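You operate a simulated robot arm through the tools that you are given. There is no shell and no other tool. Be economical: measure what you need, move in short steps, check, and stop when the job is done.

You run a simulated robot arm. Do the job below in one go: nothing can be reset, and whatever is moved stays where it is left.

Task
Put one of the tablet cages from the side worktop on top of the white banded cup there. Put the mug from the side worktop on the blue plate. Put the blue bowl in the sink. Stack the tin labelled "pears" from the side worktop on top of the tin marked "plums". Open the drinks cupboard door, put the frother jar on the side worktop away on the drinks cupboard bottom shelf and shut the door again. The order is free. Set down upright: mug, frother jar.

Only the result counts: the job must be done as asked and must still hold three seconds after the hand-in. Knocking over, shifting, dropping, spilling or breaking anything else fails it.

Robot
A 6-joint arm with a two-finger parallel gripper on a trunk, on a base that drives. Base frame: it is fixed to the floor where the robot stands at the start and does not move with it; the origin is under the middle of the robot, x ahead of it, y to its left, z up. Units: m, rad, N and s.
Its first joint turns from -2.897 to 2.897 rad. Places, roughly: banded cup [1, 0, 1]; blue bowl (11x11x5 cm) [1.7, 0, 0.9]; blue plate (20x20x3 cm) [1, -0.3, 0.9]; drinks cupboard bottom shelf [2.3, -2.5, 0.2]; drinks cupboard door [2.3, -2.2, 0.4]; frother jar [2, -0.5, 1]; mug (12x8x10 cm) [1.2, 0, 1]; sink [3.9, -2.5, 0.7]; tablet cage [0.75, -0.25, 1]; tin [1.75, -0.25, 1]. Payload 3.43 kg.
The TCP is the grasp point between the finger pads, 0.034 m short of the fingertips. In the tool frame z runs along the fingers and y along their closing line. Largest opening 0.128 m; finger width 0.024, thickness 0.012; the body of the gripper, 0.048 by 0.13 m, starts 0.096 m behind the TCP.
Orientation is that of the tool frame in the base frame, as a unit quaternion [w, x, y, z]. With the fingers straight down and closing along the base's y, the tool's x points along the base's -x, its y along +y and its z along -z.

Tools
- The arm moves only by the tool send_rows. Its argument "increments" is one flat list of numbers, 6 for each row, row after row: the shift along the tool's x, y, z in m, then the turn, a rotation vector about the tool's x, y, z in rad. In form: [tx, ty, tz, rx, ry, rz, tx, ty, tz, rx, ry, rz, ...]. A call has 1 to 20 rows; each row shifts and turns the commanded pose from where the row before left it, along the tool's axes as they then stand. "grip" is the gripper command, from -1 (shut) to 1 (fully open), values between in proportion, set as the call begins (left out, the last holds). Rows are played at 5 a second. More than 0.05 m and 0.15 rad between two rows, or a gripper value outside its range, and nothing of the call is played. Where a pose cannot be reached the arm comes as near as it can. A force on the tool above 40 N (or 10 N above the force at the start of the call, whichever is more), or a blocked arm, ends the call early, and 0.2 s more pass. The fingers move at their own pace (about 0.153 m/s each) and stop on an object; they squeeze with about 28 N. The grip force told is the motor's: it shows also when the fingers shut on nothing. Time passes only in rows, and 0.2 s behind the last, so rows that do not move let the fingers close. It gives the time, the measured TCP pose, the force on the tool (base axes), the opening and the grip force at its end, in the units of the frame above (readings bear some noise), with the torque about the TCP (base axes, N m) and any sound that the robot's microphone picked up, and new pictures: "pictures" is both (left out), scene, wrist or none.
- Cameras (640 x 400 px; columns grow to the right, rows downward): "scene" is now at [0.1572, 0.1678, 1.2267]; the picture's right is [-0.56, -0.83, 0.00], its down [-0.25, 0.17, -0.95] and it looks along [0.79, -0.53, -0.30] (base axes); focal length 288 px, centre (320, 200). "wrist" rides on the gripper at [0.076, -0.011, -0.16] in the tool frame; the picture's right is [0.15, 0.99, 0.00], its down [-0.88, 0.13, -0.46] and it looks along [-0.45, 0.07, 0.89] (tool axes); focal length 234 px, centre (320, 200). There is no depth. A picture from a camera that has moved, and an enlarged one, comes with that camera's place and axes in the base frame and with its lens.
- drive_base(legs): drives the robot by 1 to 6 legs, each [ahead, left, turn to the left] in m, m and rad, along the robot's own axes; the way and the turn of a leg run together, so that a leg with both is an arc; at most 1.5 m and 3.142 rad a leg. The arm and the cameras ride along, it lands a little off, and it stops where it bumps. It gives what a move gives, and a new picture of the scene camera.
- aim_head(pan, tilt): turns the head with the scene camera to pan (to the left, within 2.496 rad either way) and tilt (down, from -0.506 to 1.204), counted from straight ahead of the robot. It gives what a move gives, and a new picture of the scene camera.
- zoom(camera, box): a new picture of the part [left, top, right, bottom] of that camera's present view, enlarged. No time passes.
- sign_off(): hands the job in; it is judged then, once.

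Go step by step. Nothing tells you exact positions but the pictures and the camera data: compare them with the known pose of the tool, close in by small moves and look again before you grip or let go. The budget is 186 turns and 260 pictures, counting those below and the enlarged ones. Unless the task says otherwise, let go and move clear before handing in.

The tools are called after "Call:" as name(argument=value, ...) on one line, values as JSON. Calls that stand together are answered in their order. send_rows: Moves the arm, as the interface text tells. Its arguments: {"type":"object","properties":{"increments":{"type":"array","items":{"type":"number"}},"grip":{"type":"number"},"pictures":{"type":"string","enum":["both","scene","wrist","none"]}},"required":["increments"]} The other tools are called the same way: drive_base (legs) drives the base; aim_head (pan, tilt) turns the head that bears the scene camera; zoom (camera, box) takes an enlarged picture of a part of a camera's view; sign_off () hands the job in.

At the start:

```text
time: 0.0
tool_pos: [0.7716, -0.1614, 1.0004]
ee_rot: [0.001, 0.0, 1.0, 0.0]
wrist_force: [-0.2, -0.2, -0.5]
moment: [0.01, -0.01, -0.02]
gripper_width: 0.128
grip_force: 0.0
robot x, y, heading: [-0.0039, 0.0002, 0.001]
head pan, tilt: [-0.593, 0.309]
```

scene: 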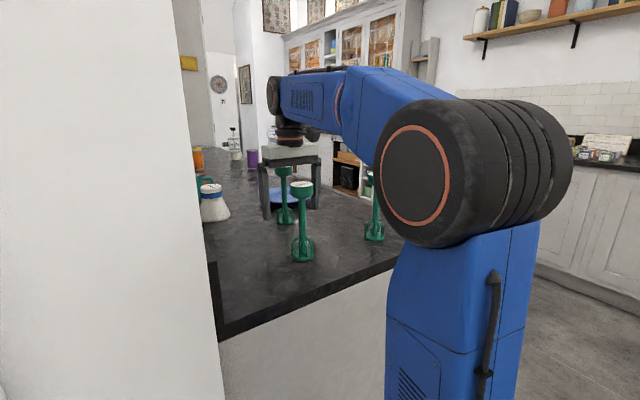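
wrist: 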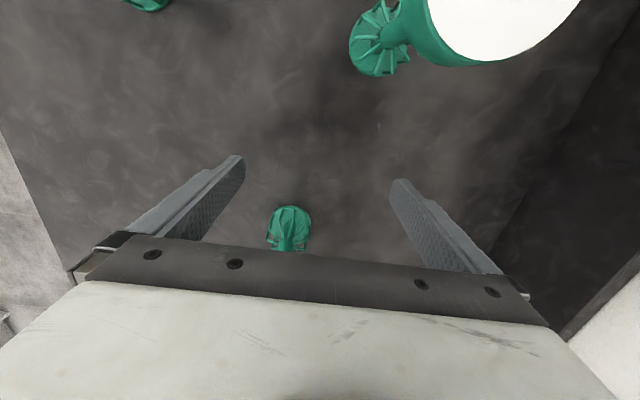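

I see three green tablet cages near the gripper, a white banded cup to the left, and the counter running ahead. I'll zoom in on the scene first.

Call:
zoom(camera="scene", box=[180, 110, 420, 270])

Call:
aim_head(pan=-0.2, tilt=0.4)

```text
2.50 times, centred on (300, 190) of scene
camera zoom: at [0.1572, 0.1678, 1.2267], right [-0.56, -0.83, 0.0], down [-0.25, 0.17, -0.95], along [0.79, -0.53, -0.3], focal length 721 px, centre (370, 225)
```

zoom: 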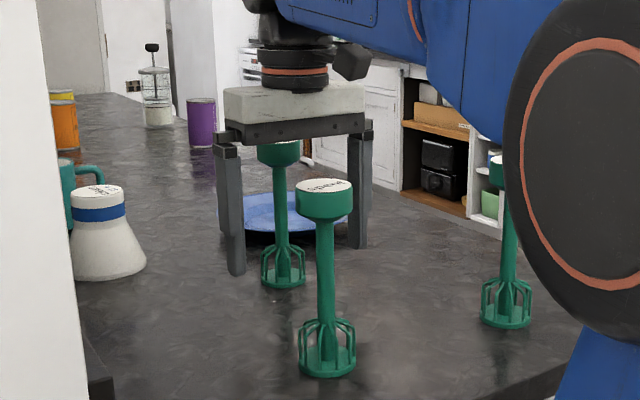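

```text
time: 0.9
tool_pos: [0.7714, -0.1605, 0.9998]
ee_rot: [0.0, 0.0, 1.0, 0.0]
wrist_force: [0.3, 0.0, -0.3]
moment: [0.02, 0.0, -0.01]
gripper_width: 0.1282
grip_force: 0.1
robot x, y, heading: [0.0022, 0.0018, -0.004]
head pan, tilt: [-0.201, 0.4]
camera scene: at [0.1706, 0.2015, 1.2183], right [-0.2, -0.98, 0.0], down [-0.38, 0.08, -0.92], along [0.9, -0.18, -0.39], focal length 288 px, centre (320, 200)
```

scene: 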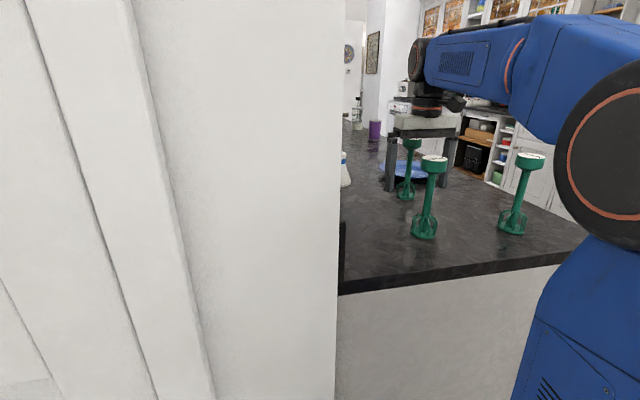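

The wall blocks views left; the cages are around (0.68,-0.13), (0.88,-0.19), (0.65,-0.33), the cup around (1.05,-0.03). I'll look at the aisle to the right next.

Call:
aim_head(pan=-1.1, tilt=0.35)

Call:
aim_head(pan=-0.75, tilt=0.9)

```text
time: 2.1
tool_pos: [0.7712, -0.1597, 1.0]
ee_rot: [0.0, -0.001, 1.0, 0.0]
wrist_force: [0.7, 1.1, 0.3]
moment: [0.0, -0.02, 0.02]
gripper_width: 0.1279
grip_force: 0.0
robot x, y, heading: [0.0004, 0.0003, 0.001]
head pan, tilt: [-1.1, 0.351]
camera scene: at [0.1222, 0.1371, 1.2228], right [-0.89, -0.45, 0.0], down [-0.16, 0.31, -0.94], along [0.43, -0.84, -0.34], focal length 288 px, centre (320, 200)
```

scene: 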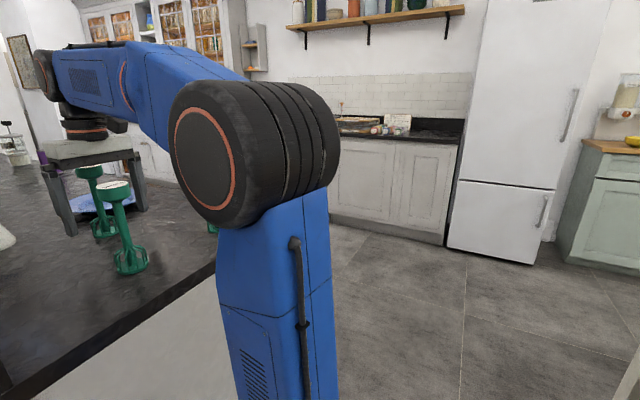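

```text
time: 3.0
tool_pos: [0.771, -0.16, 0.9999]
ee_rot: [0.0, 0.0, 1.0, 0.001]
wrist_force: [0.0, -1.1, -0.4]
moment: [-0.01, 0.01, -0.02]
gripper_width: 0.1277
grip_force: 0.1
robot x, y, heading: [0.0037, 0.0001, -0.003]
head pan, tilt: [-0.75, 0.901]
camera scene: at [0.135, 0.1685, 1.1753], right [-0.68, -0.73, 0.0], down [-0.57, 0.53, -0.62], along [0.45, -0.42, -0.78], focal length 288 px, centre (320, 200)
```

scene: 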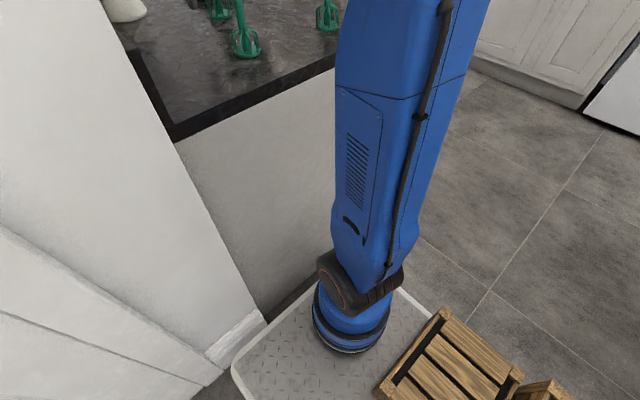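

The robot sits right against the counter end. There's a wooden crate at its right; I'll check the floor around there.

Call:
aim_head(pan=-1.5, tilt=0.9)

Call:
aim_head(pan=-2.3, tilt=0.6)

Call:
aim_head(pan=-1.6, tilt=0.3)

```text
time: 4.1
tool_pos: [0.7715, -0.1598, 0.9996]
ee_rot: [0.0, -0.001, 1.0, 0.0]
wrist_force: [0.2, 0.2, 0.2]
moment: [-0.03, -0.03, -0.04]
gripper_width: 0.1283
grip_force: 0.0
robot x, y, heading: [0.0008, -0.0036, 0.001]
head pan, tilt: [-1.499, 0.901]
camera scene: at [0.0853, 0.1447, 1.1753], right [-1.0, -0.07, 0.0], down [-0.06, 0.78, -0.62], along [0.04, -0.62, -0.78], focal length 288 px, centre (320, 200)
```

scene: 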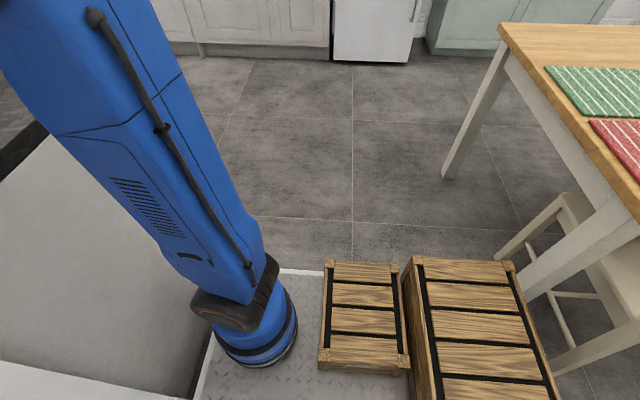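

```text
time: 5.3
tool_pos: [0.7711, -0.1618, 1.0004]
ee_rot: [0.0, 0.0, 1.0, 0.001]
wrist_force: [0.0, -0.3, -0.1]
moment: [-0.03, -0.03, 0.0]
gripper_width: 0.1281
grip_force: 0.0
robot x, y, heading: [0.0007, 0.0, -0.003]
head pan, tilt: [-2.3, 0.6]
camera scene: at [0.021, 0.1541, 1.2], right [-0.75, 0.67, 0.0], down [0.38, 0.42, -0.82], along [-0.55, -0.62, -0.57], focal length 288 px, centre (320, 200)
```

scene: 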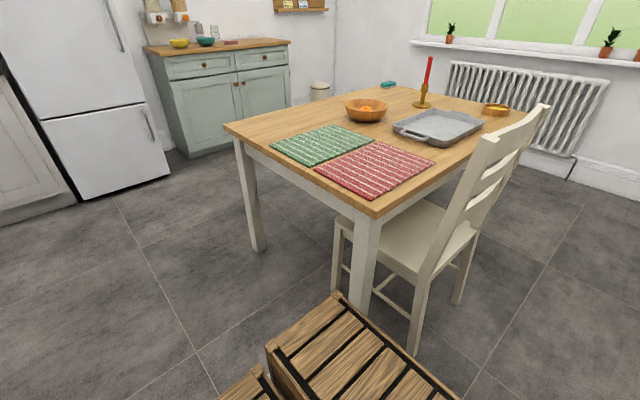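

```text
time: 6.3
tool_pos: [0.771, -0.1603, 0.9985]
ee_rot: [0.0, 0.0, 1.0, 0.0]
wrist_force: [-0.2, -0.5, -0.2]
moment: [-0.02, 0.02, -0.04]
gripper_width: 0.1282
grip_force: 0.0
robot x, y, heading: [-0.0005, 0.0, 0.001]
head pan, tilt: [-1.6, 0.3]
camera scene: at [0.077, 0.1267, 1.2275], right [-1.0, 0.03, 0.0], down [0.01, 0.3, -0.96], along [-0.03, -0.95, -0.3], focal length 288 px, centre (320, 200)
```

scene: 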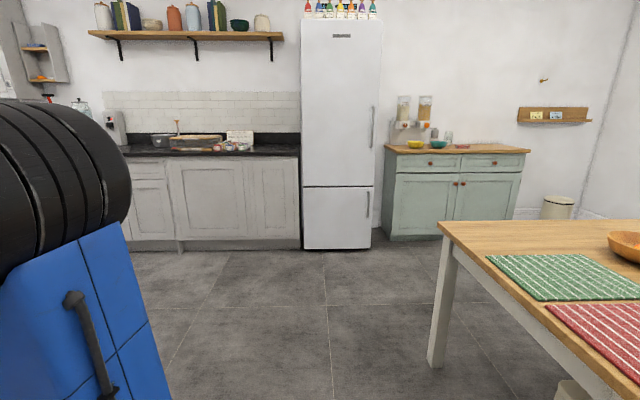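

The crates ride on the robot's own base plate, and the arm's axis sits forward near x≈0.27, so the cages, cup, mug and plate are in reach from here. I'll lift and centre over the front cage.

Call:
send_rows(increments=[0, 0, -0.05, 0, 0, 0, 0, 0, -0.05, 0, 0, 0, 0, 0, -0.05, 0, 0, 0, 0.045, 0.015, 0, 0, 0, 0, 0.045, 0.015, 0, 0, 0, 0, 0, 0, 0, 0, 0, 0], grip=1)

Call:
aim_head(pan=-0.45, tilt=0.3)

```text
time: 7.7
tool_pos: [0.6816, -0.1299, 1.1505]
ee_rot: [-0.001, 0.0, 1.0, 0.0]
wrist_force: [1.0, -0.2, -0.4]
moment: [-0.02, -0.02, -0.01]
gripper_width: 0.1282
grip_force: 0.0
robot x, y, heading: [0.0008, 0.0017, -0.001]
head pan, tilt: [-1.6, 0.3]
camera scene: at [0.0772, 0.1267, 1.2275], right [-1.0, 0.03, 0.0], down [0.01, 0.3, -0.96], along [-0.03, -0.95, -0.3], focal length 288 px, centre (320, 200)
camera wrist: at [0.608, -0.1428, 1.3108], right [-0.15, 0.99, 0.0], down [0.88, 0.13, 0.46], along [0.45, 0.07, -0.89], focal length 234 px, centre (320, 200)
```

scene: 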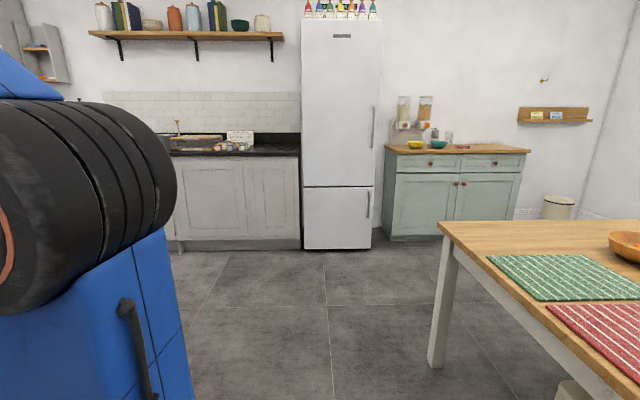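
wrist: 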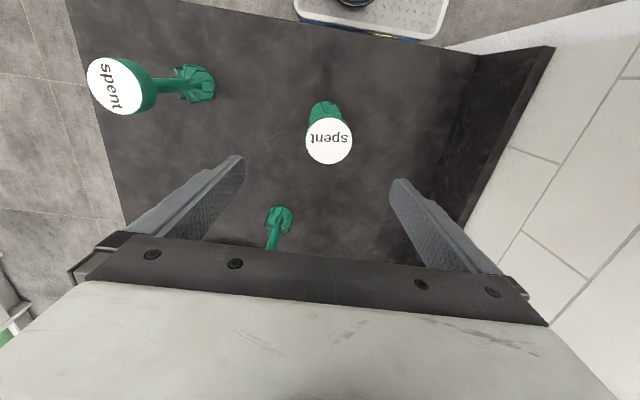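

```text
time: 9.1
tool_pos: [0.6812, -0.1318, 1.1506]
ee_rot: [-0.001, 0.0, 1.0, 0.0]
wrist_force: [0.2, 0.1, 0.3]
moment: [0.02, 0.01, 0.0]
gripper_width: 0.128
grip_force: 0.0
robot x, y, heading: [0.0037, 0.0019, -0.001]
head pan, tilt: [-0.45, 0.3]
camera scene: at [0.1638, 0.1793, 1.2275], right [-0.44, -0.9, 0.0], down [-0.27, 0.13, -0.96], along [0.86, -0.42, -0.3], focal length 288 px, centre (320, 200)
```

scene: 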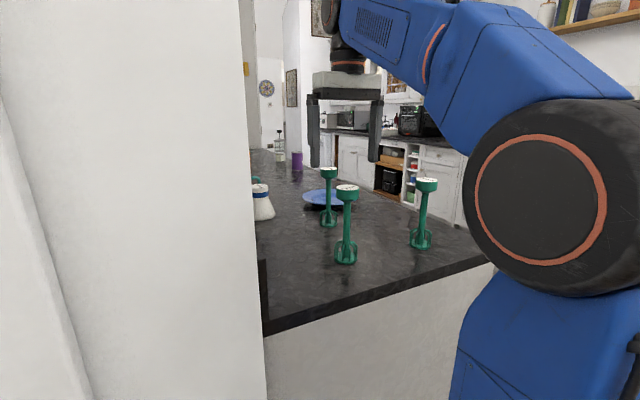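

Centring over the near cage ("spent" cap at about (0.662,-0.125), top z≈1.07), lowering to its cap and closing.

Call:
send_rows(increments=[0.019, 0.0055, 0, 0, 0, 0, 0, 0, 0.04, 0, 0, 0, 0, 0, 0.03, 0, 0, 0, 0, 0, 0.024, 0, 0, 0, 0, 0, 0, 0, 0, 0])

```text
time: 10.3
tool_pos: [0.6636, -0.1241, 1.056]
ee_rot: [0.0, 0.0, 1.0, 0.0]
wrist_force: [0.0, -0.1, -0.4]
moment: [-0.01, -0.01, 0.03]
gripper_width: 0.1279
grip_force: 0.0
robot x, y, heading: [-0.0005, 0.0028, -0.001]
head pan, tilt: [-0.45, 0.3]
camera scene: at [0.1639, 0.1794, 1.2275], right [-0.44, -0.9, 0.0], down [-0.27, 0.13, -0.96], along [0.86, -0.42, -0.3], focal length 288 px, centre (320, 200)
camera wrist: at [0.5884, -0.1374, 1.2149], right [-0.15, 0.99, 0.0], down [0.88, 0.13, 0.46], along [0.45, 0.07, -0.89], focal length 234 px, centre (320, 200)
```

scene: 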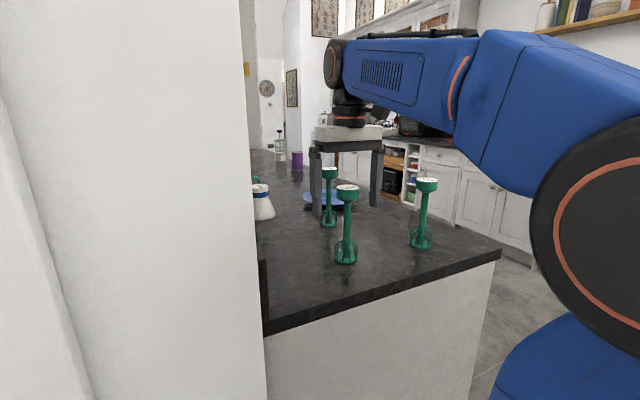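
wrist: 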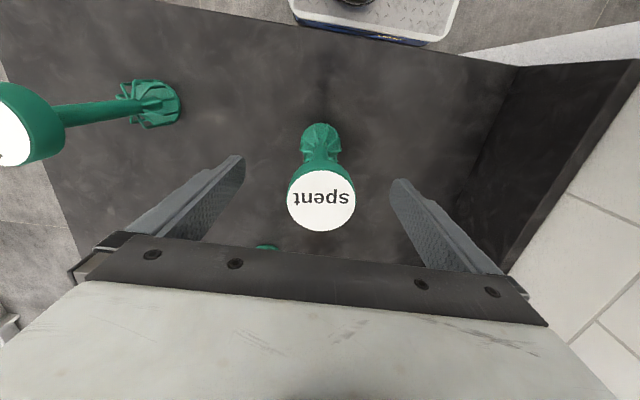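

Call:
send_rows(increments=[0, 0, 0, 0, 0, 0, 0, 0, 0, 0, 0, 0, 0, 0, 0, 0, 0, 0, 0, 0, 0, 0, 0, 0], grip=-1, pictures="none")

Call:
send_rows(increments=[0, 0, -0.05, 0, 0, 0, 0, 0, -0.05, 0, 0, 0, 0, 0, -0.04, 0, 0, 0, 0, 0, 0, 0, 0, 0])

```text
time: 11.3
tool_pos: [0.6635, -0.1251, 1.0557]
ee_rot: [0.0, 0.0, 1.0, 0.0]
wrist_force: [-0.7, -0.1, -0.1]
moment: [0.01, 0.06, 0.01]
gripper_width: 0.0468
grip_force: 27.6
robot x, y, heading: [-0.0016, -0.0004, 0.003]
head pan, tilt: [-0.45, 0.3]
```

```text
time: 12.3
tool_pos: [0.6627, -0.1268, 1.1729]
ee_rot: [0.002, 0.0, 1.0, -0.001]
wrist_force: [-0.3, 0.2, -1.5]
moment: [0.0, -0.07, -0.02]
gripper_width: 0.0465
grip_force: 28.9
out of reach, approached as far as the arm can: row 3
robot x, y, heading: [0.0021, 0.0006, -0.001]
head pan, tilt: [-0.45, 0.3]
camera scene: at [0.1639, 0.1794, 1.2275], right [-0.44, -0.9, 0.0], down [-0.27, 0.13, -0.96], along [0.86, -0.42, -0.3], focal length 288 px, centre (320, 200)
camera wrist: at [0.5881, -0.1378, 1.3319], right [-0.15, 0.99, 0.0], down [0.88, 0.13, 0.46], along [0.46, 0.07, -0.89], focal length 234 px, centre (320, 200)
```

scene: 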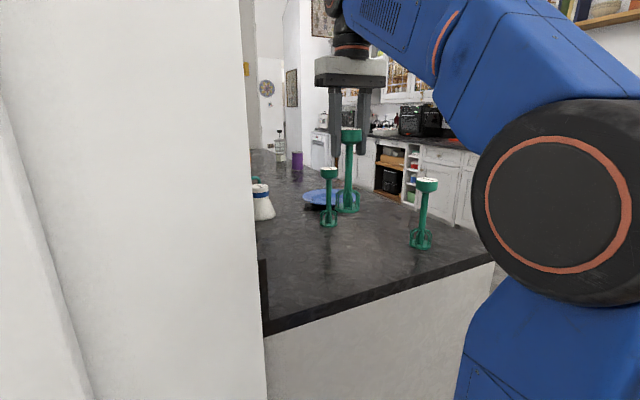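
wrist: 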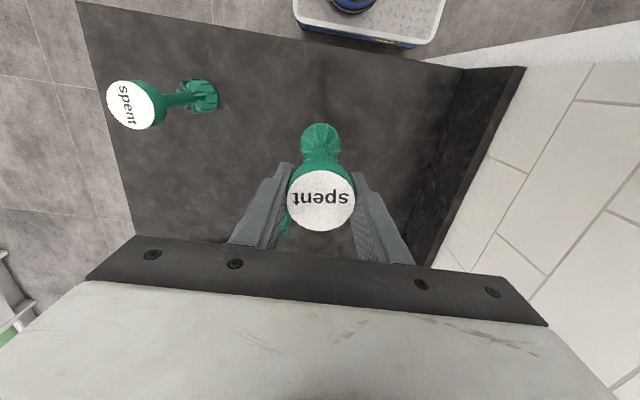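

Cage is held, bottom about z≈1.025. I'll move partway towards the cup and look at it.

Call:
send_rows(increments=[-0.03, 0.03, 0, 0, 0, 0, -0.045, 0.015, 0, 0, 0, 0, -0.045, 0.015, 0, 0, 0, 0, -0.045, 0.01, 0, 0, 0, 0, -0.02, 0.005, -0.01, 0, 0, 0, 0, 0, 0, 0, 0, 0])

```text
time: 13.7
tool_pos: [0.8403, -0.05, 1.154]
ee_rot: [0.002, -0.001, 1.0, 0.0]
wrist_force: [0.1, 0.6, -2.2]
moment: [0.0, -0.01, 0.0]
gripper_width: 0.0466
grip_force: 27.9
out of reach, approached as far as the arm can: row 3, 4, 5
robot x, y, heading: [0.0019, -0.0041, 0.002]
head pan, tilt: [-0.45, 0.3]
camera scene: at [0.1639, 0.1794, 1.2275], right [-0.44, -0.9, 0.0], down [-0.27, 0.13, -0.96], along [0.86, -0.42, -0.3], focal length 288 px, centre (320, 200)
camera wrist: at [0.7641, -0.0625, 1.3128], right [-0.15, 0.99, 0.0], down [0.88, 0.13, 0.46], along [0.46, 0.07, -0.89], focal length 234 px, centre (320, 200)
```

scene: 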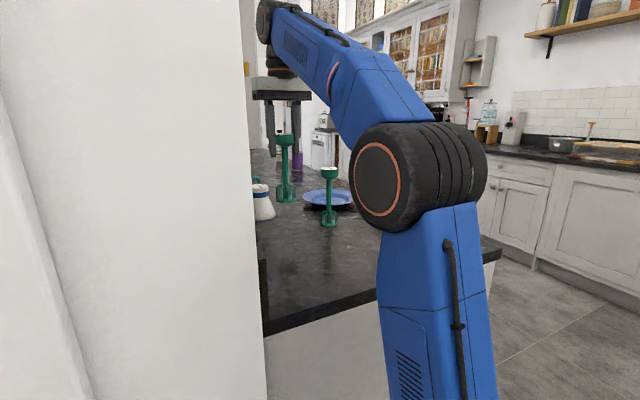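
wrist: 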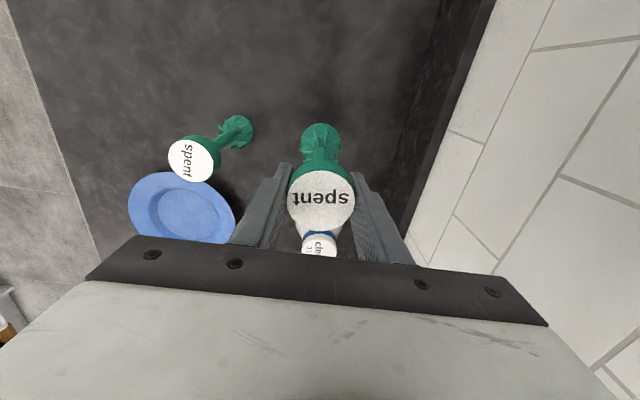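

The straight-down reach tops out too low above the cup, so I'll set the cage down nearby and regrip its cap with the gripper pitched forward. I'm setting it down at about (0.80,-0.06).

Call:
send_rows(increments=[0.04, -0.01, 0, 0, 0, 0, 0, 0, 0.04, 0, 0, 0, 0, 0, 0.03, 0, 0, 0, 0, 0, 0, 0, 0, 0])

```text
time: 14.7
tool_pos: [0.8005, -0.0604, 1.083]
ee_rot: [0.0, 0.001, 1.0, 0.0]
wrist_force: [0.0, -0.1, -1.8]
moment: [-0.02, 0.0, 0.01]
gripper_width: 0.0467
grip_force: 27.8
robot x, y, heading: [-0.0008, -0.003, 0.003]
head pan, tilt: [-0.45, 0.3]
camera scene: at [0.164, 0.1794, 1.2275], right [-0.44, -0.9, 0.0], down [-0.27, 0.13, -0.96], along [0.86, -0.42, -0.3], focal length 288 px, centre (320, 200)
camera wrist: at [0.7261, -0.0737, 1.2417], right [-0.15, 0.99, 0.0], down [0.88, 0.13, 0.46], along [0.45, 0.07, -0.89], focal length 234 px, centre (320, 200)
```

scene: 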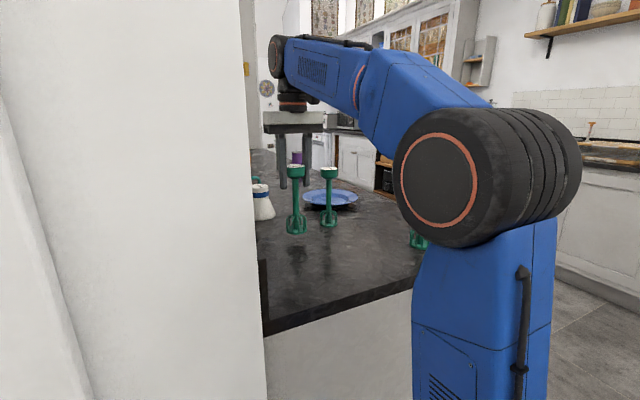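
wrist: 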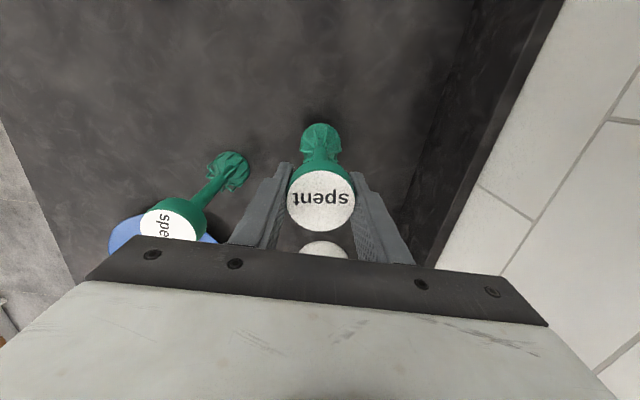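

Call:
send_rows(increments=[0, 0, 0.02, 0, 0, 0, 0, 0, 0.006, 0, 0, 0, 0, 0, 0.001, 0, 0, 0, 0, 0, 0, 0, 0, 0], pictures="none")

Call:
send_rows(increments=[0, 0, 0, 0, 0, 0, 0, 0, 0, 0, 0, 0, 0, 0, -0.03, 0, 0, 0, 0, 0, -0.04, 0, 0, 0, 0, 0, -0.03, 0, 0, 0, 0.04, 0, 0, 0, 0, 0, 0.04, 0, 0, 0, 0, 0], grip=1)

```text
time: 15.7
tool_pos: [0.7995, -0.0607, 1.0556]
ee_rot: [0.001, 0.0, 1.0, 0.0]
wrist_force: [2.3, -0.7, 6.8]
moment: [-0.25, -0.35, 0.04]
gripper_width: 0.0468
grip_force: 27.7
robot x, y, heading: [0.0001, 0.0023, 0.002]
head pan, tilt: [-0.45, 0.3]
```

```text
time: 17.3
tool_pos: [0.7217, -0.0615, 1.1542]
ee_rot: [-0.002, 0.0, 1.0, 0.0]
wrist_force: [0.9, 0.0, 1.2]
moment: [-0.03, 0.1, -0.01]
gripper_width: 0.1281
grip_force: 0.1
robot x, y, heading: [-0.0016, 0.0007, -0.004]
head pan, tilt: [-0.45, 0.3]
camera scene: at [0.1644, 0.1794, 1.2275], right [-0.44, -0.9, 0.0], down [-0.27, 0.13, -0.96], along [0.86, -0.42, -0.3], focal length 288 px, centre (320, 200)
camera wrist: at [0.6471, -0.0736, 1.3136], right [-0.15, 0.99, 0.0], down [0.88, 0.13, 0.45], along [0.45, 0.07, -0.89], focal length 234 px, centre (320, 200)
```

scene: 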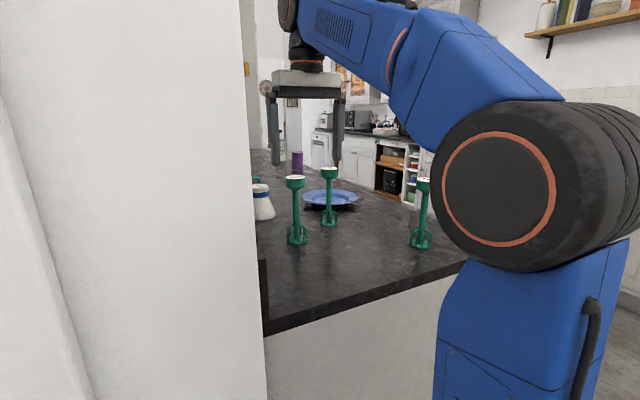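
wrist: 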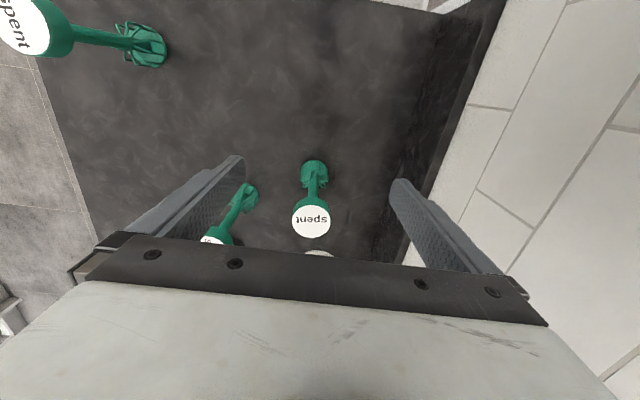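

Released upright. Now I'll pitch the gripper forward by 0.7 rad here; this also gives a view ahead.

Call:
send_rows(increments=[0, 0, 0, 0, -0.14, 0, 0, 0, 0, 0, -0.14, 0, 0, 0, 0, 0, -0.14, 0, 0, 0, 0, 0, -0.14, 0, 0, 0, 0, 0, -0.14, 0, 0, 0, 0, 0, 0, 0])

```text
time: 18.7
tool_pos: [0.719, -0.0598, 1.1549]
ee_rot: [0.344, 0.0, 0.939, 0.001]
wrist_force: [0.0, 0.3, 0.3]
moment: [0.0, 0.0, 0.0]
gripper_width: 0.1279
grip_force: 0.1
robot x, y, heading: [-0.0026, -0.0013, -0.0]
head pan, tilt: [-0.45, 0.3]
camera scene: at [0.1639, 0.1794, 1.2275], right [-0.44, -0.9, 0.0], down [-0.27, 0.13, -0.96], along [0.86, -0.42, -0.3], focal length 288 px, centre (320, 200)
camera wrist: at [0.5603, -0.0729, 1.2286], right [-0.11, 0.99, -0.09], down [0.38, 0.13, 0.92], along [0.92, 0.07, -0.39], focal length 234 px, centre (320, 200)
```

scene: 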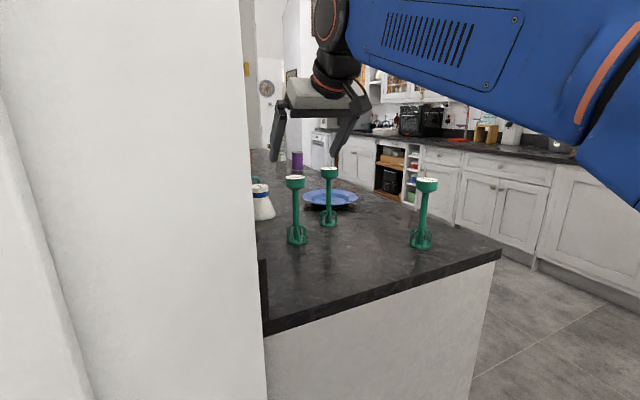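
wrist: 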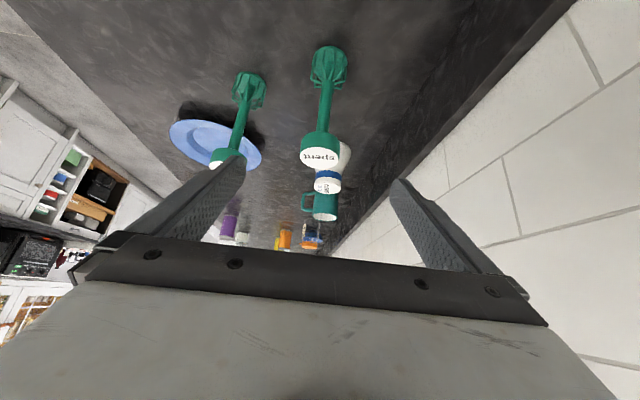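

Cup lid is at about (1.0,-0.03, z≈1.0), with the mug behind it. I'll go in along the tool axis onto the cage cap with the pitched gripper.

Call:
send_rows(increments=[0, 0, 0.045, 0, 0, 0, 0.0017, 0, 0.045, 0, 0, 0, 0, 0, 0.035, 0, 0, 0, 0, 0, 0, 0, 0, 0])

```text
time: 19.7
tool_pos: [0.7999, -0.059, 1.0596]
ee_rot: [0.343, 0.0, 0.939, 0.0]
wrist_force: [0.0, -0.3, 0.8]
moment: [0.01, 0.04, 0.02]
gripper_width: 0.128
grip_force: 0.1
robot x, y, heading: [-0.0018, 0.0004, 0.003]
head pan, tilt: [-0.45, 0.3]
camera scene: at [0.1638, 0.1794, 1.2275], right [-0.44, -0.9, 0.0], down [-0.27, 0.13, -0.96], along [0.86, -0.42, -0.3], focal length 288 px, centre (320, 200)
camera wrist: at [0.641, -0.0711, 1.1314], right [-0.11, 0.99, -0.09], down [0.38, 0.13, 0.92], along [0.92, 0.07, -0.39], focal length 234 px, centre (320, 200)
```

scene: 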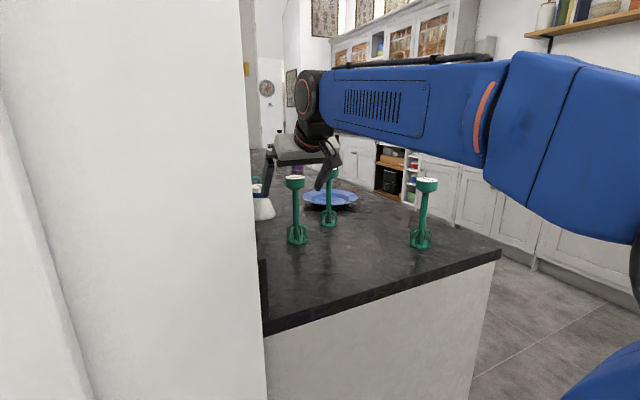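
wrist: 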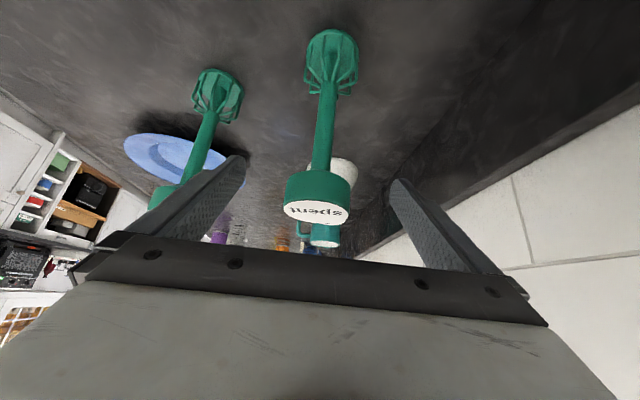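

Call:
send_rows(increments=[0, 0, 0, 0, 0, 0, 0, 0, 0, 0, 0, 0, 0, 0, 0, 0, 0, 0, 0, 0, 0, 0, 0, 0], grip=-1, pictures="none")

Call:
send_rows(increments=[-0.0258, 0, -0.0306, 0, 0, 0, -0.0258, 0, -0.0306, 0, 0, 0, -0.0258, 0, -0.0306, 0, 0, 0, -0.0129, 0, -0.0153, 0, 0, 0, 0, 0, 0, 0, 0, 0])

```text
time: 20.7
tool_pos: [0.8007, -0.0593, 1.0587]
ee_rot: [0.343, 0.001, 0.939, 0.0]
wrist_force: [0.5, 0.6, 0.7]
moment: [0.0, -0.12, 0.0]
gripper_width: 0.0465
grip_force: 27.8
robot x, y, heading: [-0.005, 0.0031, -0.001]
head pan, tilt: [-0.45, 0.3]
```

```text
time: 21.9
tool_pos: [0.7978, -0.06, 1.1989]
ee_rot: [0.343, 0.001, 0.939, 0.0]
wrist_force: [0.0, 0.0, -2.1]
moment: [-0.02, -0.02, -0.01]
gripper_width: 0.0468
grip_force: 28.5
robot x, y, heading: [-0.002, -0.0056, 0.002]
head pan, tilt: [-0.45, 0.3]
camera scene: at [0.1639, 0.1794, 1.2275], right [-0.44, -0.9, 0.0], down [-0.27, 0.13, -0.96], along [0.86, -0.42, -0.3], focal length 288 px, centre (320, 200)
camera wrist: at [0.638, -0.0722, 1.2717], right [-0.11, 0.99, -0.09], down [0.38, 0.13, 0.92], along [0.92, 0.07, -0.39], focal length 234 px, centre (320, 200)
```

scene: 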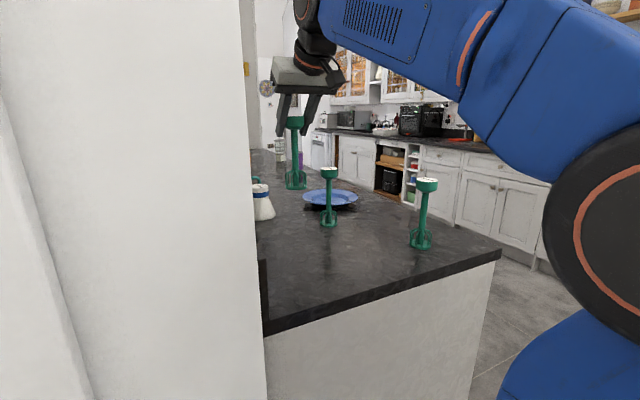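
wrist: 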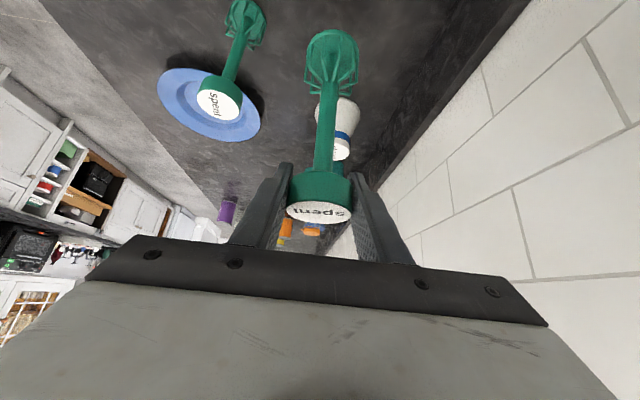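

Lifted well with height to spare. I'll move forward towards the cup and check.

Call:
send_rows(increments=[-0.0306, 0.01, 0.0258, 0, 0, 0, -0.0306, 0.01, 0.0258, 0, 0, 0, -0.0306, 0.01, 0.0258, 0, 0, 0, -0.0115, 0, 0.0097, 0, 0, 0, 0, 0, 0, 0, 0, 0])

```text
time: 23.1
tool_pos: [0.9353, -0.03, 1.1986]
ee_rot: [0.344, 0.0, 0.939, 0.0]
wrist_force: [0.0, -1.0, -2.1]
moment: [0.03, -0.03, -0.05]
gripper_width: 0.0467
grip_force: 27.8
robot x, y, heading: [-0.0003, 0.0004, -0.001]
head pan, tilt: [-0.45, 0.3]
camera scene: at [0.1639, 0.1794, 1.2275], right [-0.44, -0.9, 0.0], down [-0.27, 0.13, -0.96], along [0.86, -0.42, -0.3], focal length 288 px, centre (320, 200)
camera wrist: at [0.7755, -0.0419, 1.2709], right [-0.11, 0.99, -0.09], down [0.38, 0.13, 0.92], along [0.92, 0.07, -0.39], focal length 234 px, centre (320, 200)
```

scene: 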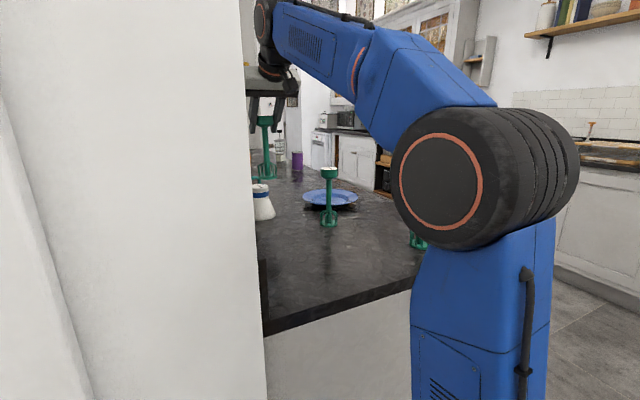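
wrist: 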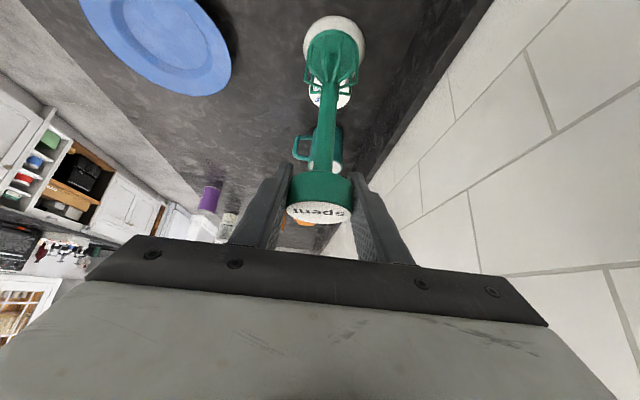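

Call:
zoom(camera="wrist", box=[240, 0, 420, 225])

Call:
zoom(camera="scene", box=[240, 80, 340, 230])

```text
1.78 times, centred on (330, 112) of wrist
camera zoom: at [0.7755, -0.0419, 1.2709], right [-0.11, 0.99, -0.09], down [0.38, 0.13, 0.92], along [0.92, 0.07, -0.39], focal length 416 px, centre (302, 356)
```

zoom: 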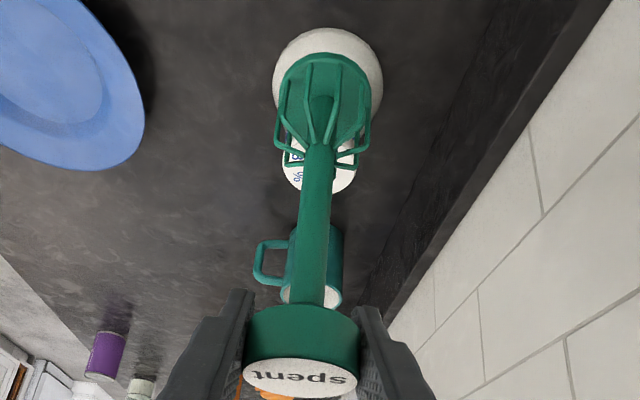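

```text
2.67 times, centred on (290, 155) of scene
camera zoom: at [0.1639, 0.1794, 1.2275], right [-0.44, -0.9, 0.0], down [-0.27, 0.13, -0.96], along [0.86, -0.42, -0.3], focal length 769 px, centre (400, 320)
```

zoom: 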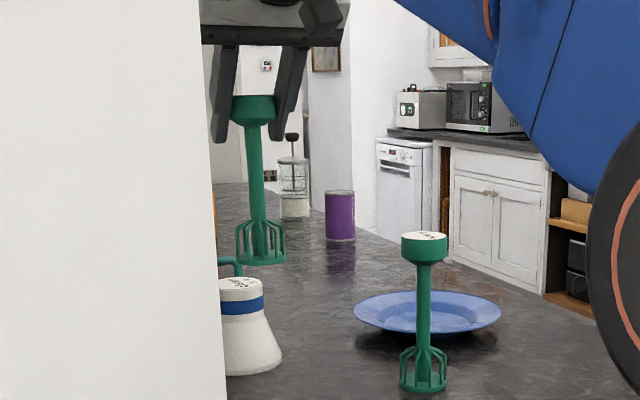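

Cup lid centre is about (1.027,-0.025); I'll move above it, keeping the bottom a few cm clear, and check alignment.

Call:
send_rows(increments=[-0.0306, 0.004, 0.0258, 0, 0, 0, -0.0306, 0.003, 0.0258, 0, 0, 0, -0.01, 0, 0.0084, 0, 0, 0, 0.0065, 0, 0.0076, 0, 0, 0, 0.0065, 0, 0.0076, 0, 0, 0, 0, 0, 0, 0, 0, 0], pictures="none")

Call:
zoom(camera="wrist", box=[240, 0, 420, 225])

Call:
zoom(camera="scene", box=[230, 100, 310, 230])

```text
time: 24.5
tool_pos: [1.0256, -0.0235, 1.1784]
ee_rot: [0.343, 0.0, 0.939, 0.0]
wrist_force: [1.5, -0.3, -1.5]
moment: [0.0, 0.03, -0.03]
gripper_width: 0.0468
grip_force: 27.9
robot x, y, heading: [0.0007, -0.0004, 0.006]
head pan, tilt: [-0.45, 0.3]
```

```text
1.78 times, centred on (330, 112) of wrist
camera zoom: at [0.8666, -0.0354, 1.2522], right [-0.11, 0.99, -0.09], down [0.38, 0.13, 0.92], along [0.92, 0.07, -0.39], focal length 416 px, centre (302, 356)
```

zoom: 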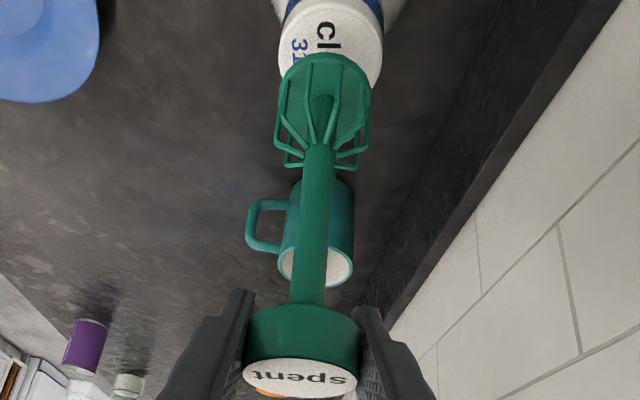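

```text
3.08 times, centred on (270, 165) of scene
camera zoom: at [0.164, 0.1794, 1.2275], right [-0.44, -0.9, 0.0], down [-0.27, 0.13, -0.96], along [0.86, -0.42, -0.3], focal length 887 px, centre (474, 308)
```

zoom: 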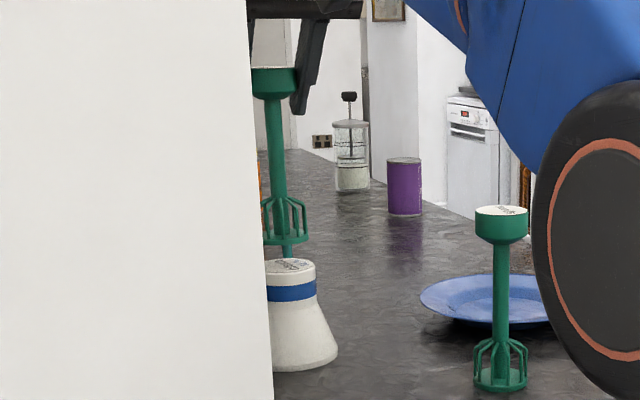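

Alignment looks within a few mm. Lowering 2 cm, then checking.

Call:
send_rows(increments=[0.0072, 0, 0.0064, 0, 0, 0, 0.0065, 0, 0.0076, 0, 0, 0, 0, 0, 0, 0, 0, 0], pictures="none")

Call:
zoom(camera="wrist", box=[240, 0, 420, 225])

Call:
zoom(camera="scene", box=[240, 150, 290, 230])

```text
time: 25.3
tool_pos: [1.0257, -0.0221, 1.1607]
ee_rot: [0.343, -0.001, 0.939, 0.0]
wrist_force: [-0.5, 0.1, -1.8]
moment: [0.03, -0.02, -0.03]
gripper_width: 0.0467
grip_force: 28.4
robot x, y, heading: [-0.0024, 0.0021, -0.0]
head pan, tilt: [-0.45, 0.3]
```

```text
1.78 times, centred on (330, 112) of wrist
camera zoom: at [0.8657, -0.0354, 1.2326], right [-0.11, 0.99, -0.09], down [0.38, 0.13, 0.92], along [0.92, 0.07, -0.39], focal length 416 px, centre (302, 356)
```

zoom: 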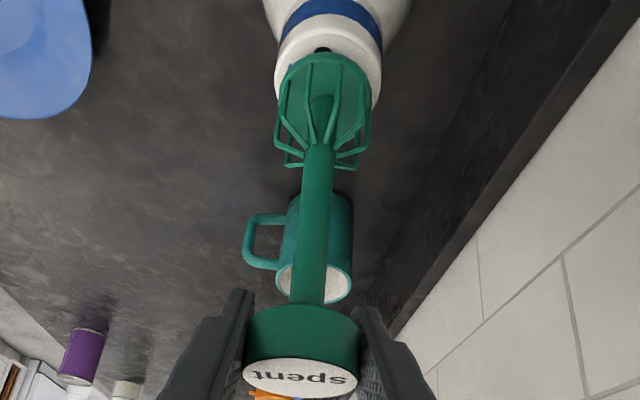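

```text
5.00 times, centred on (265, 190) of scene
camera zoom: at [0.164, 0.1794, 1.2275], right [-0.44, -0.9, 0.0], down [-0.27, 0.13, -0.96], along [0.86, -0.42, -0.3], focal length 1442 px, centre (595, 250)
```

zoom: 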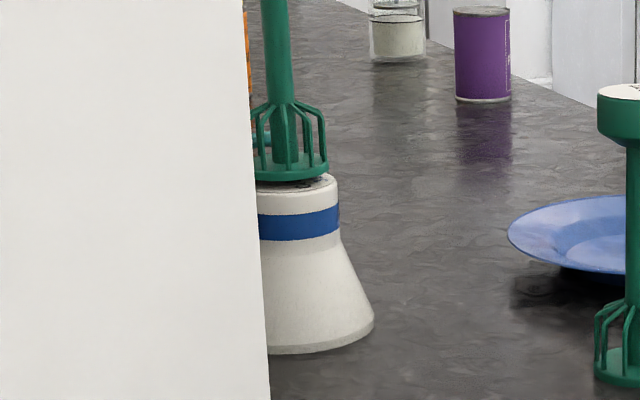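

Call:
zoom(camera="wrist", box=[290, 0, 370, 50])

```text
8.00 times, centred on (330, 25) of wrist
camera zoom: at [0.8657, -0.0354, 1.2326], right [-0.11, 0.99, -0.09], down [0.38, 0.13, 0.92], along [0.92, 0.07, -0.39], focal length 1873 px, centre (240, 1600)
```

zoom: 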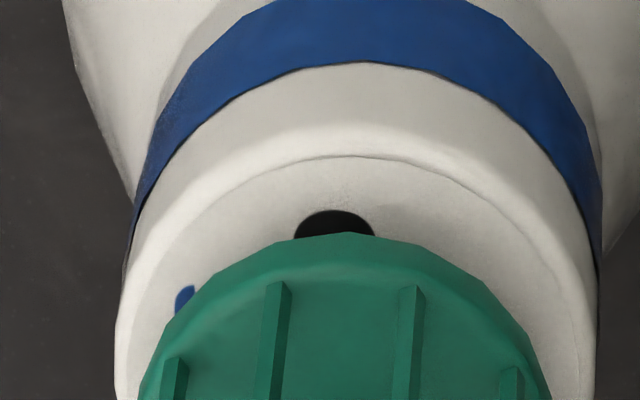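

Alignment is within about 4 mm. I'll creep down until contact.

Call:
send_rows(increments=[0.0035, 0.0, 0.0065, 0, 0, 0, 0.0019, 0, 0.0023, 0, 0, 0, 0.0019, 0, 0.0023, 0, 0, 0, 0, 0, 0, 0, 0, 0], pictures="none")

Call:
zoom(camera="scene", box=[240, 150, 290, 230])

```text
time: 26.3
tool_pos: [1.0264, -0.0244, 1.1495]
ee_rot: [0.344, 0.001, 0.939, 0.0]
wrist_force: [0.4, -4.1, 23.0]
moment: [-0.05, 0.06, -0.04]
gripper_width: 0.0474
grip_force: 27.7
robot x, y, heading: [-0.002, -0.0005, 0.0]
head pan, tilt: [-0.45, 0.3]
```

```text
5.00 times, centred on (265, 190) of scene
camera zoom: at [0.163, 0.1793, 1.2277], right [-0.44, -0.9, 0.0], down [-0.27, 0.13, -0.96], along [0.86, -0.42, -0.3], focal length 1442 px, centre (595, 250)
```

zoom: 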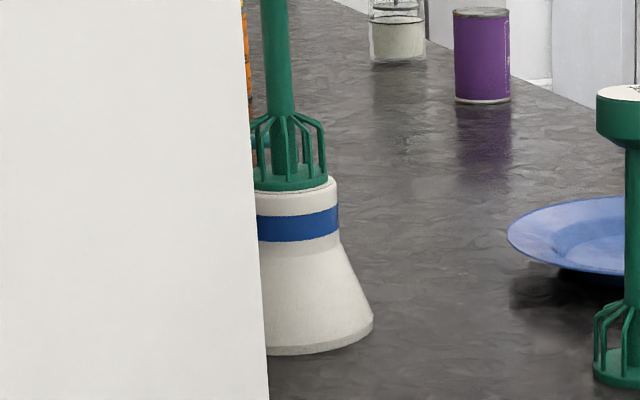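

Contact made; easing off, releasing, and backing out along the tool axis.

Call:
send_rows(increments=[-0.0017, 0, -0.002, 0, 0, 0, 0, 0, 0, 0, 0, 0], pictures="none")

Call:
send_rows(increments=[0, 0, 0, 0, 0, 0, 0, 0, 0, 0, 0, 0, 0, 0, 0, 0, 0, 0, 0, 0, -0.03, 0, 0, 0, 0, 0, -0.045, 0, 0, 0, 0, 0, -0.045, 0, 0, 0, 0, 0, 0, 0, 0, 0], grip=1)

```text
time: 26.9
tool_pos: [1.0258, -0.0237, 1.1497]
ee_rot: [0.342, -0.001, 0.94, 0.001]
wrist_force: [-1.1, -1.7, 5.4]
moment: [-0.13, 0.06, 0.01]
gripper_width: 0.0469
grip_force: 28.2
robot x, y, heading: [-0.0006, 0.0041, 0.001]
head pan, tilt: [-0.45, 0.3]
```

```text
time: 28.5
tool_pos: [0.9494, -0.0222, 1.2407]
ee_rot: [0.343, 0.0, 0.939, 0.0]
wrist_force: [-0.1, 0.0, -0.1]
moment: [0.03, 0.02, 0.04]
gripper_width: 0.128
grip_force: 0.1
robot x, y, heading: [-0.0002, -0.0001, -0.006]
head pan, tilt: [-0.45, 0.3]
camera scene: at [0.1639, 0.1794, 1.2275], right [-0.44, -0.9, 0.0], down [-0.27, 0.13, -0.96], along [0.86, -0.42, -0.3], focal length 288 px, centre (320, 200)
camera wrist: at [0.7892, -0.0346, 1.3144], right [-0.11, 0.99, -0.09], down [0.38, 0.13, 0.92], along [0.92, 0.07, -0.39], focal length 234 px, centre (320, 200)
```

scene: 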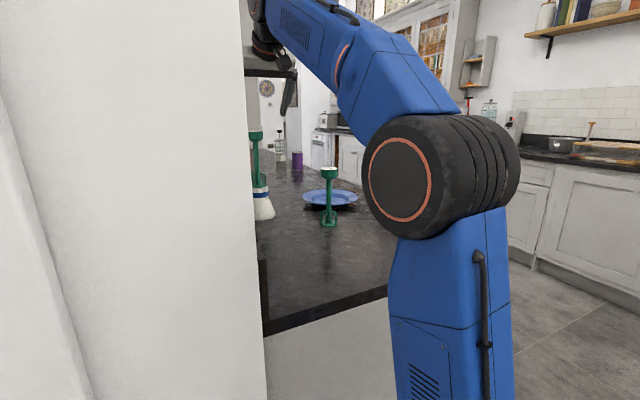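
wrist: 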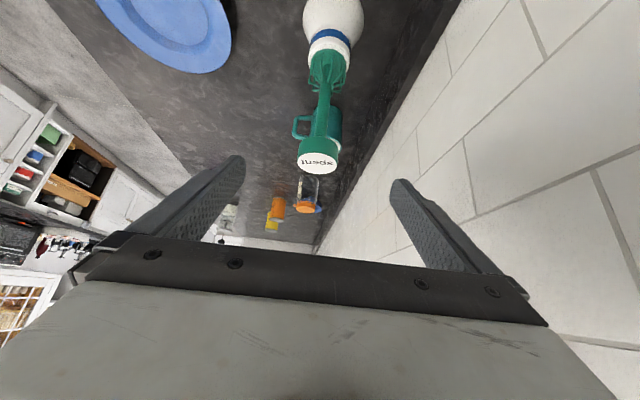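

The cage stands on the cup. The mug is best taken from the aisle side, so I'll retract the arm and then drive round.

Call:
send_rows(increments=[0.0344, 0, -0.029, 0, 0, 0, 0.0344, 0, -0.029, 0, 0, 0, 0.0344, 0, -0.029, 0, 0, 0, 0.0344, 0, -0.029, 0, 0, 0, 0.0344, 0, -0.029, 0, 0, 0, 0, 0, 0, 0, 0.14, 0, 0, 0, 0, 0, 0.14, 0, 0, 0, 0, 0, 0.14, 0, 0, 0, 0, 0, 0.14, 0, 0, 0, 0, 0, 0.14, 0], pictures="none")

Call:
send_rows(increments=[0.04, -0.01, 0, 0, 0, 0, 0.04, -0.01, 0, 0, 0, 0, 0.04, -0.01, 0, 0, 0, 0, 0.04, -0.01, 0, 0, 0, 0, 0, 0, 0, 0, 0, 0])

```text
time: 30.7
tool_pos: [0.7206, -0.0229, 1.1787]
ee_rot: [0.009, 0.0, 1.0, 0.001]
wrist_force: [-0.9, 0.6, 0.3]
moment: [0.0, -0.06, 0.02]
gripper_width: 0.1279
grip_force: 0.0
out of reach, approached as far as the arm can: row 9, 10
robot x, y, heading: [0.0015, 0.0006, -0.001]
head pan, tilt: [-0.45, 0.3]
```

```text
time: 31.9
tool_pos: [0.5626, -0.0633, 1.1592]
ee_rot: [0.004, 0.001, 1.0, 0.0]
wrist_force: [-0.1, -0.7, 0.8]
moment: [-0.04, 0.02, 0.01]
gripper_width: 0.128
grip_force: 0.1
out of reach, approached as far as the arm can: row 1, 2, 3, 4
robot x, y, heading: [-0.0008, -0.0018, 0.0]
head pan, tilt: [-0.45, 0.3]
camera scene: at [0.164, 0.1794, 1.2275], right [-0.44, -0.9, 0.0], down [-0.27, 0.13, -0.96], along [0.86, -0.42, -0.3], focal length 288 px, centre (320, 200)
camera wrist: at [0.4865, -0.0755, 1.3177], right [-0.15, 0.99, 0.0], down [0.88, 0.13, 0.46], along [0.46, 0.07, -0.89], focal length 234 px, centre (320, 200)
```

scene: 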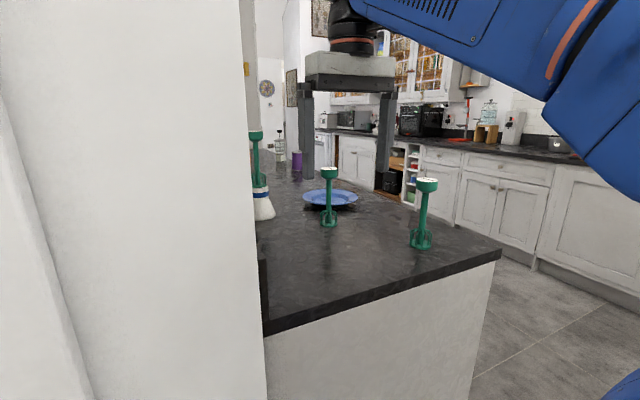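
wrist: 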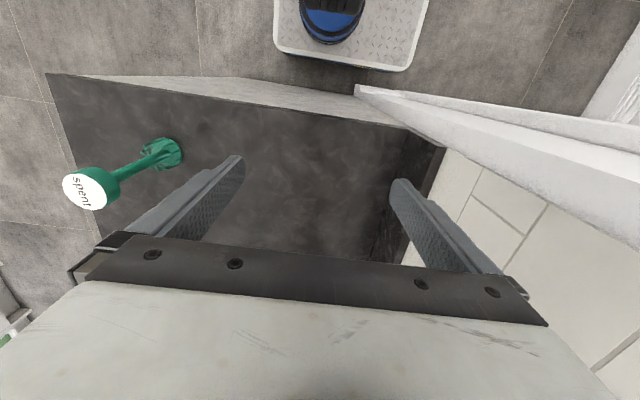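

Backing off a little and strafing right, then turning left to face the counter from the aisle.

Call:
drive_base(legs=[[-0.12, 0, 0], [0, -0.45, 0], [0, 0, 1.571]])

```text
time: 33.1
tool_pos: [0.4697, -0.0571, 1.1605]
ee_rot: [0.006, -0.003, 1.0, 0.0]
wrist_force: [-0.5, 0.4, -0.7]
moment: [0.03, 0.01, -0.02]
gripper_width: 0.1279
grip_force: 0.0
robot x, y, heading: [-0.0927, 0.0008, 0.006]
head pan, tilt: [-0.45, 0.3]
stopped in leg 1: the robot was blocked; the commanded pose is now the measured one
camera scene: at [0.0716, 0.1826, 1.2275], right [-0.43, -0.9, 0.0], down [-0.27, 0.13, -0.96], along [0.86, -0.41, -0.3], focal length 288 px, centre (320, 200)
```

scene: 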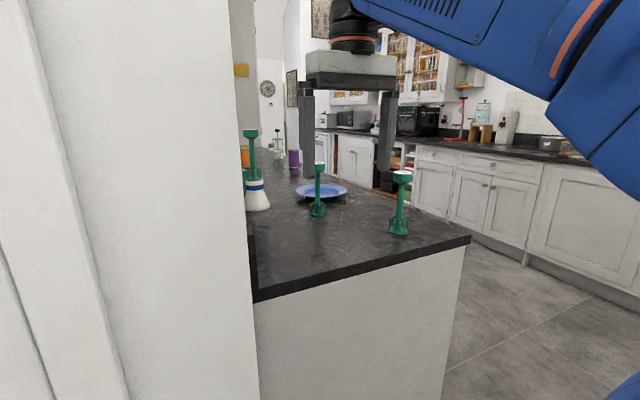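

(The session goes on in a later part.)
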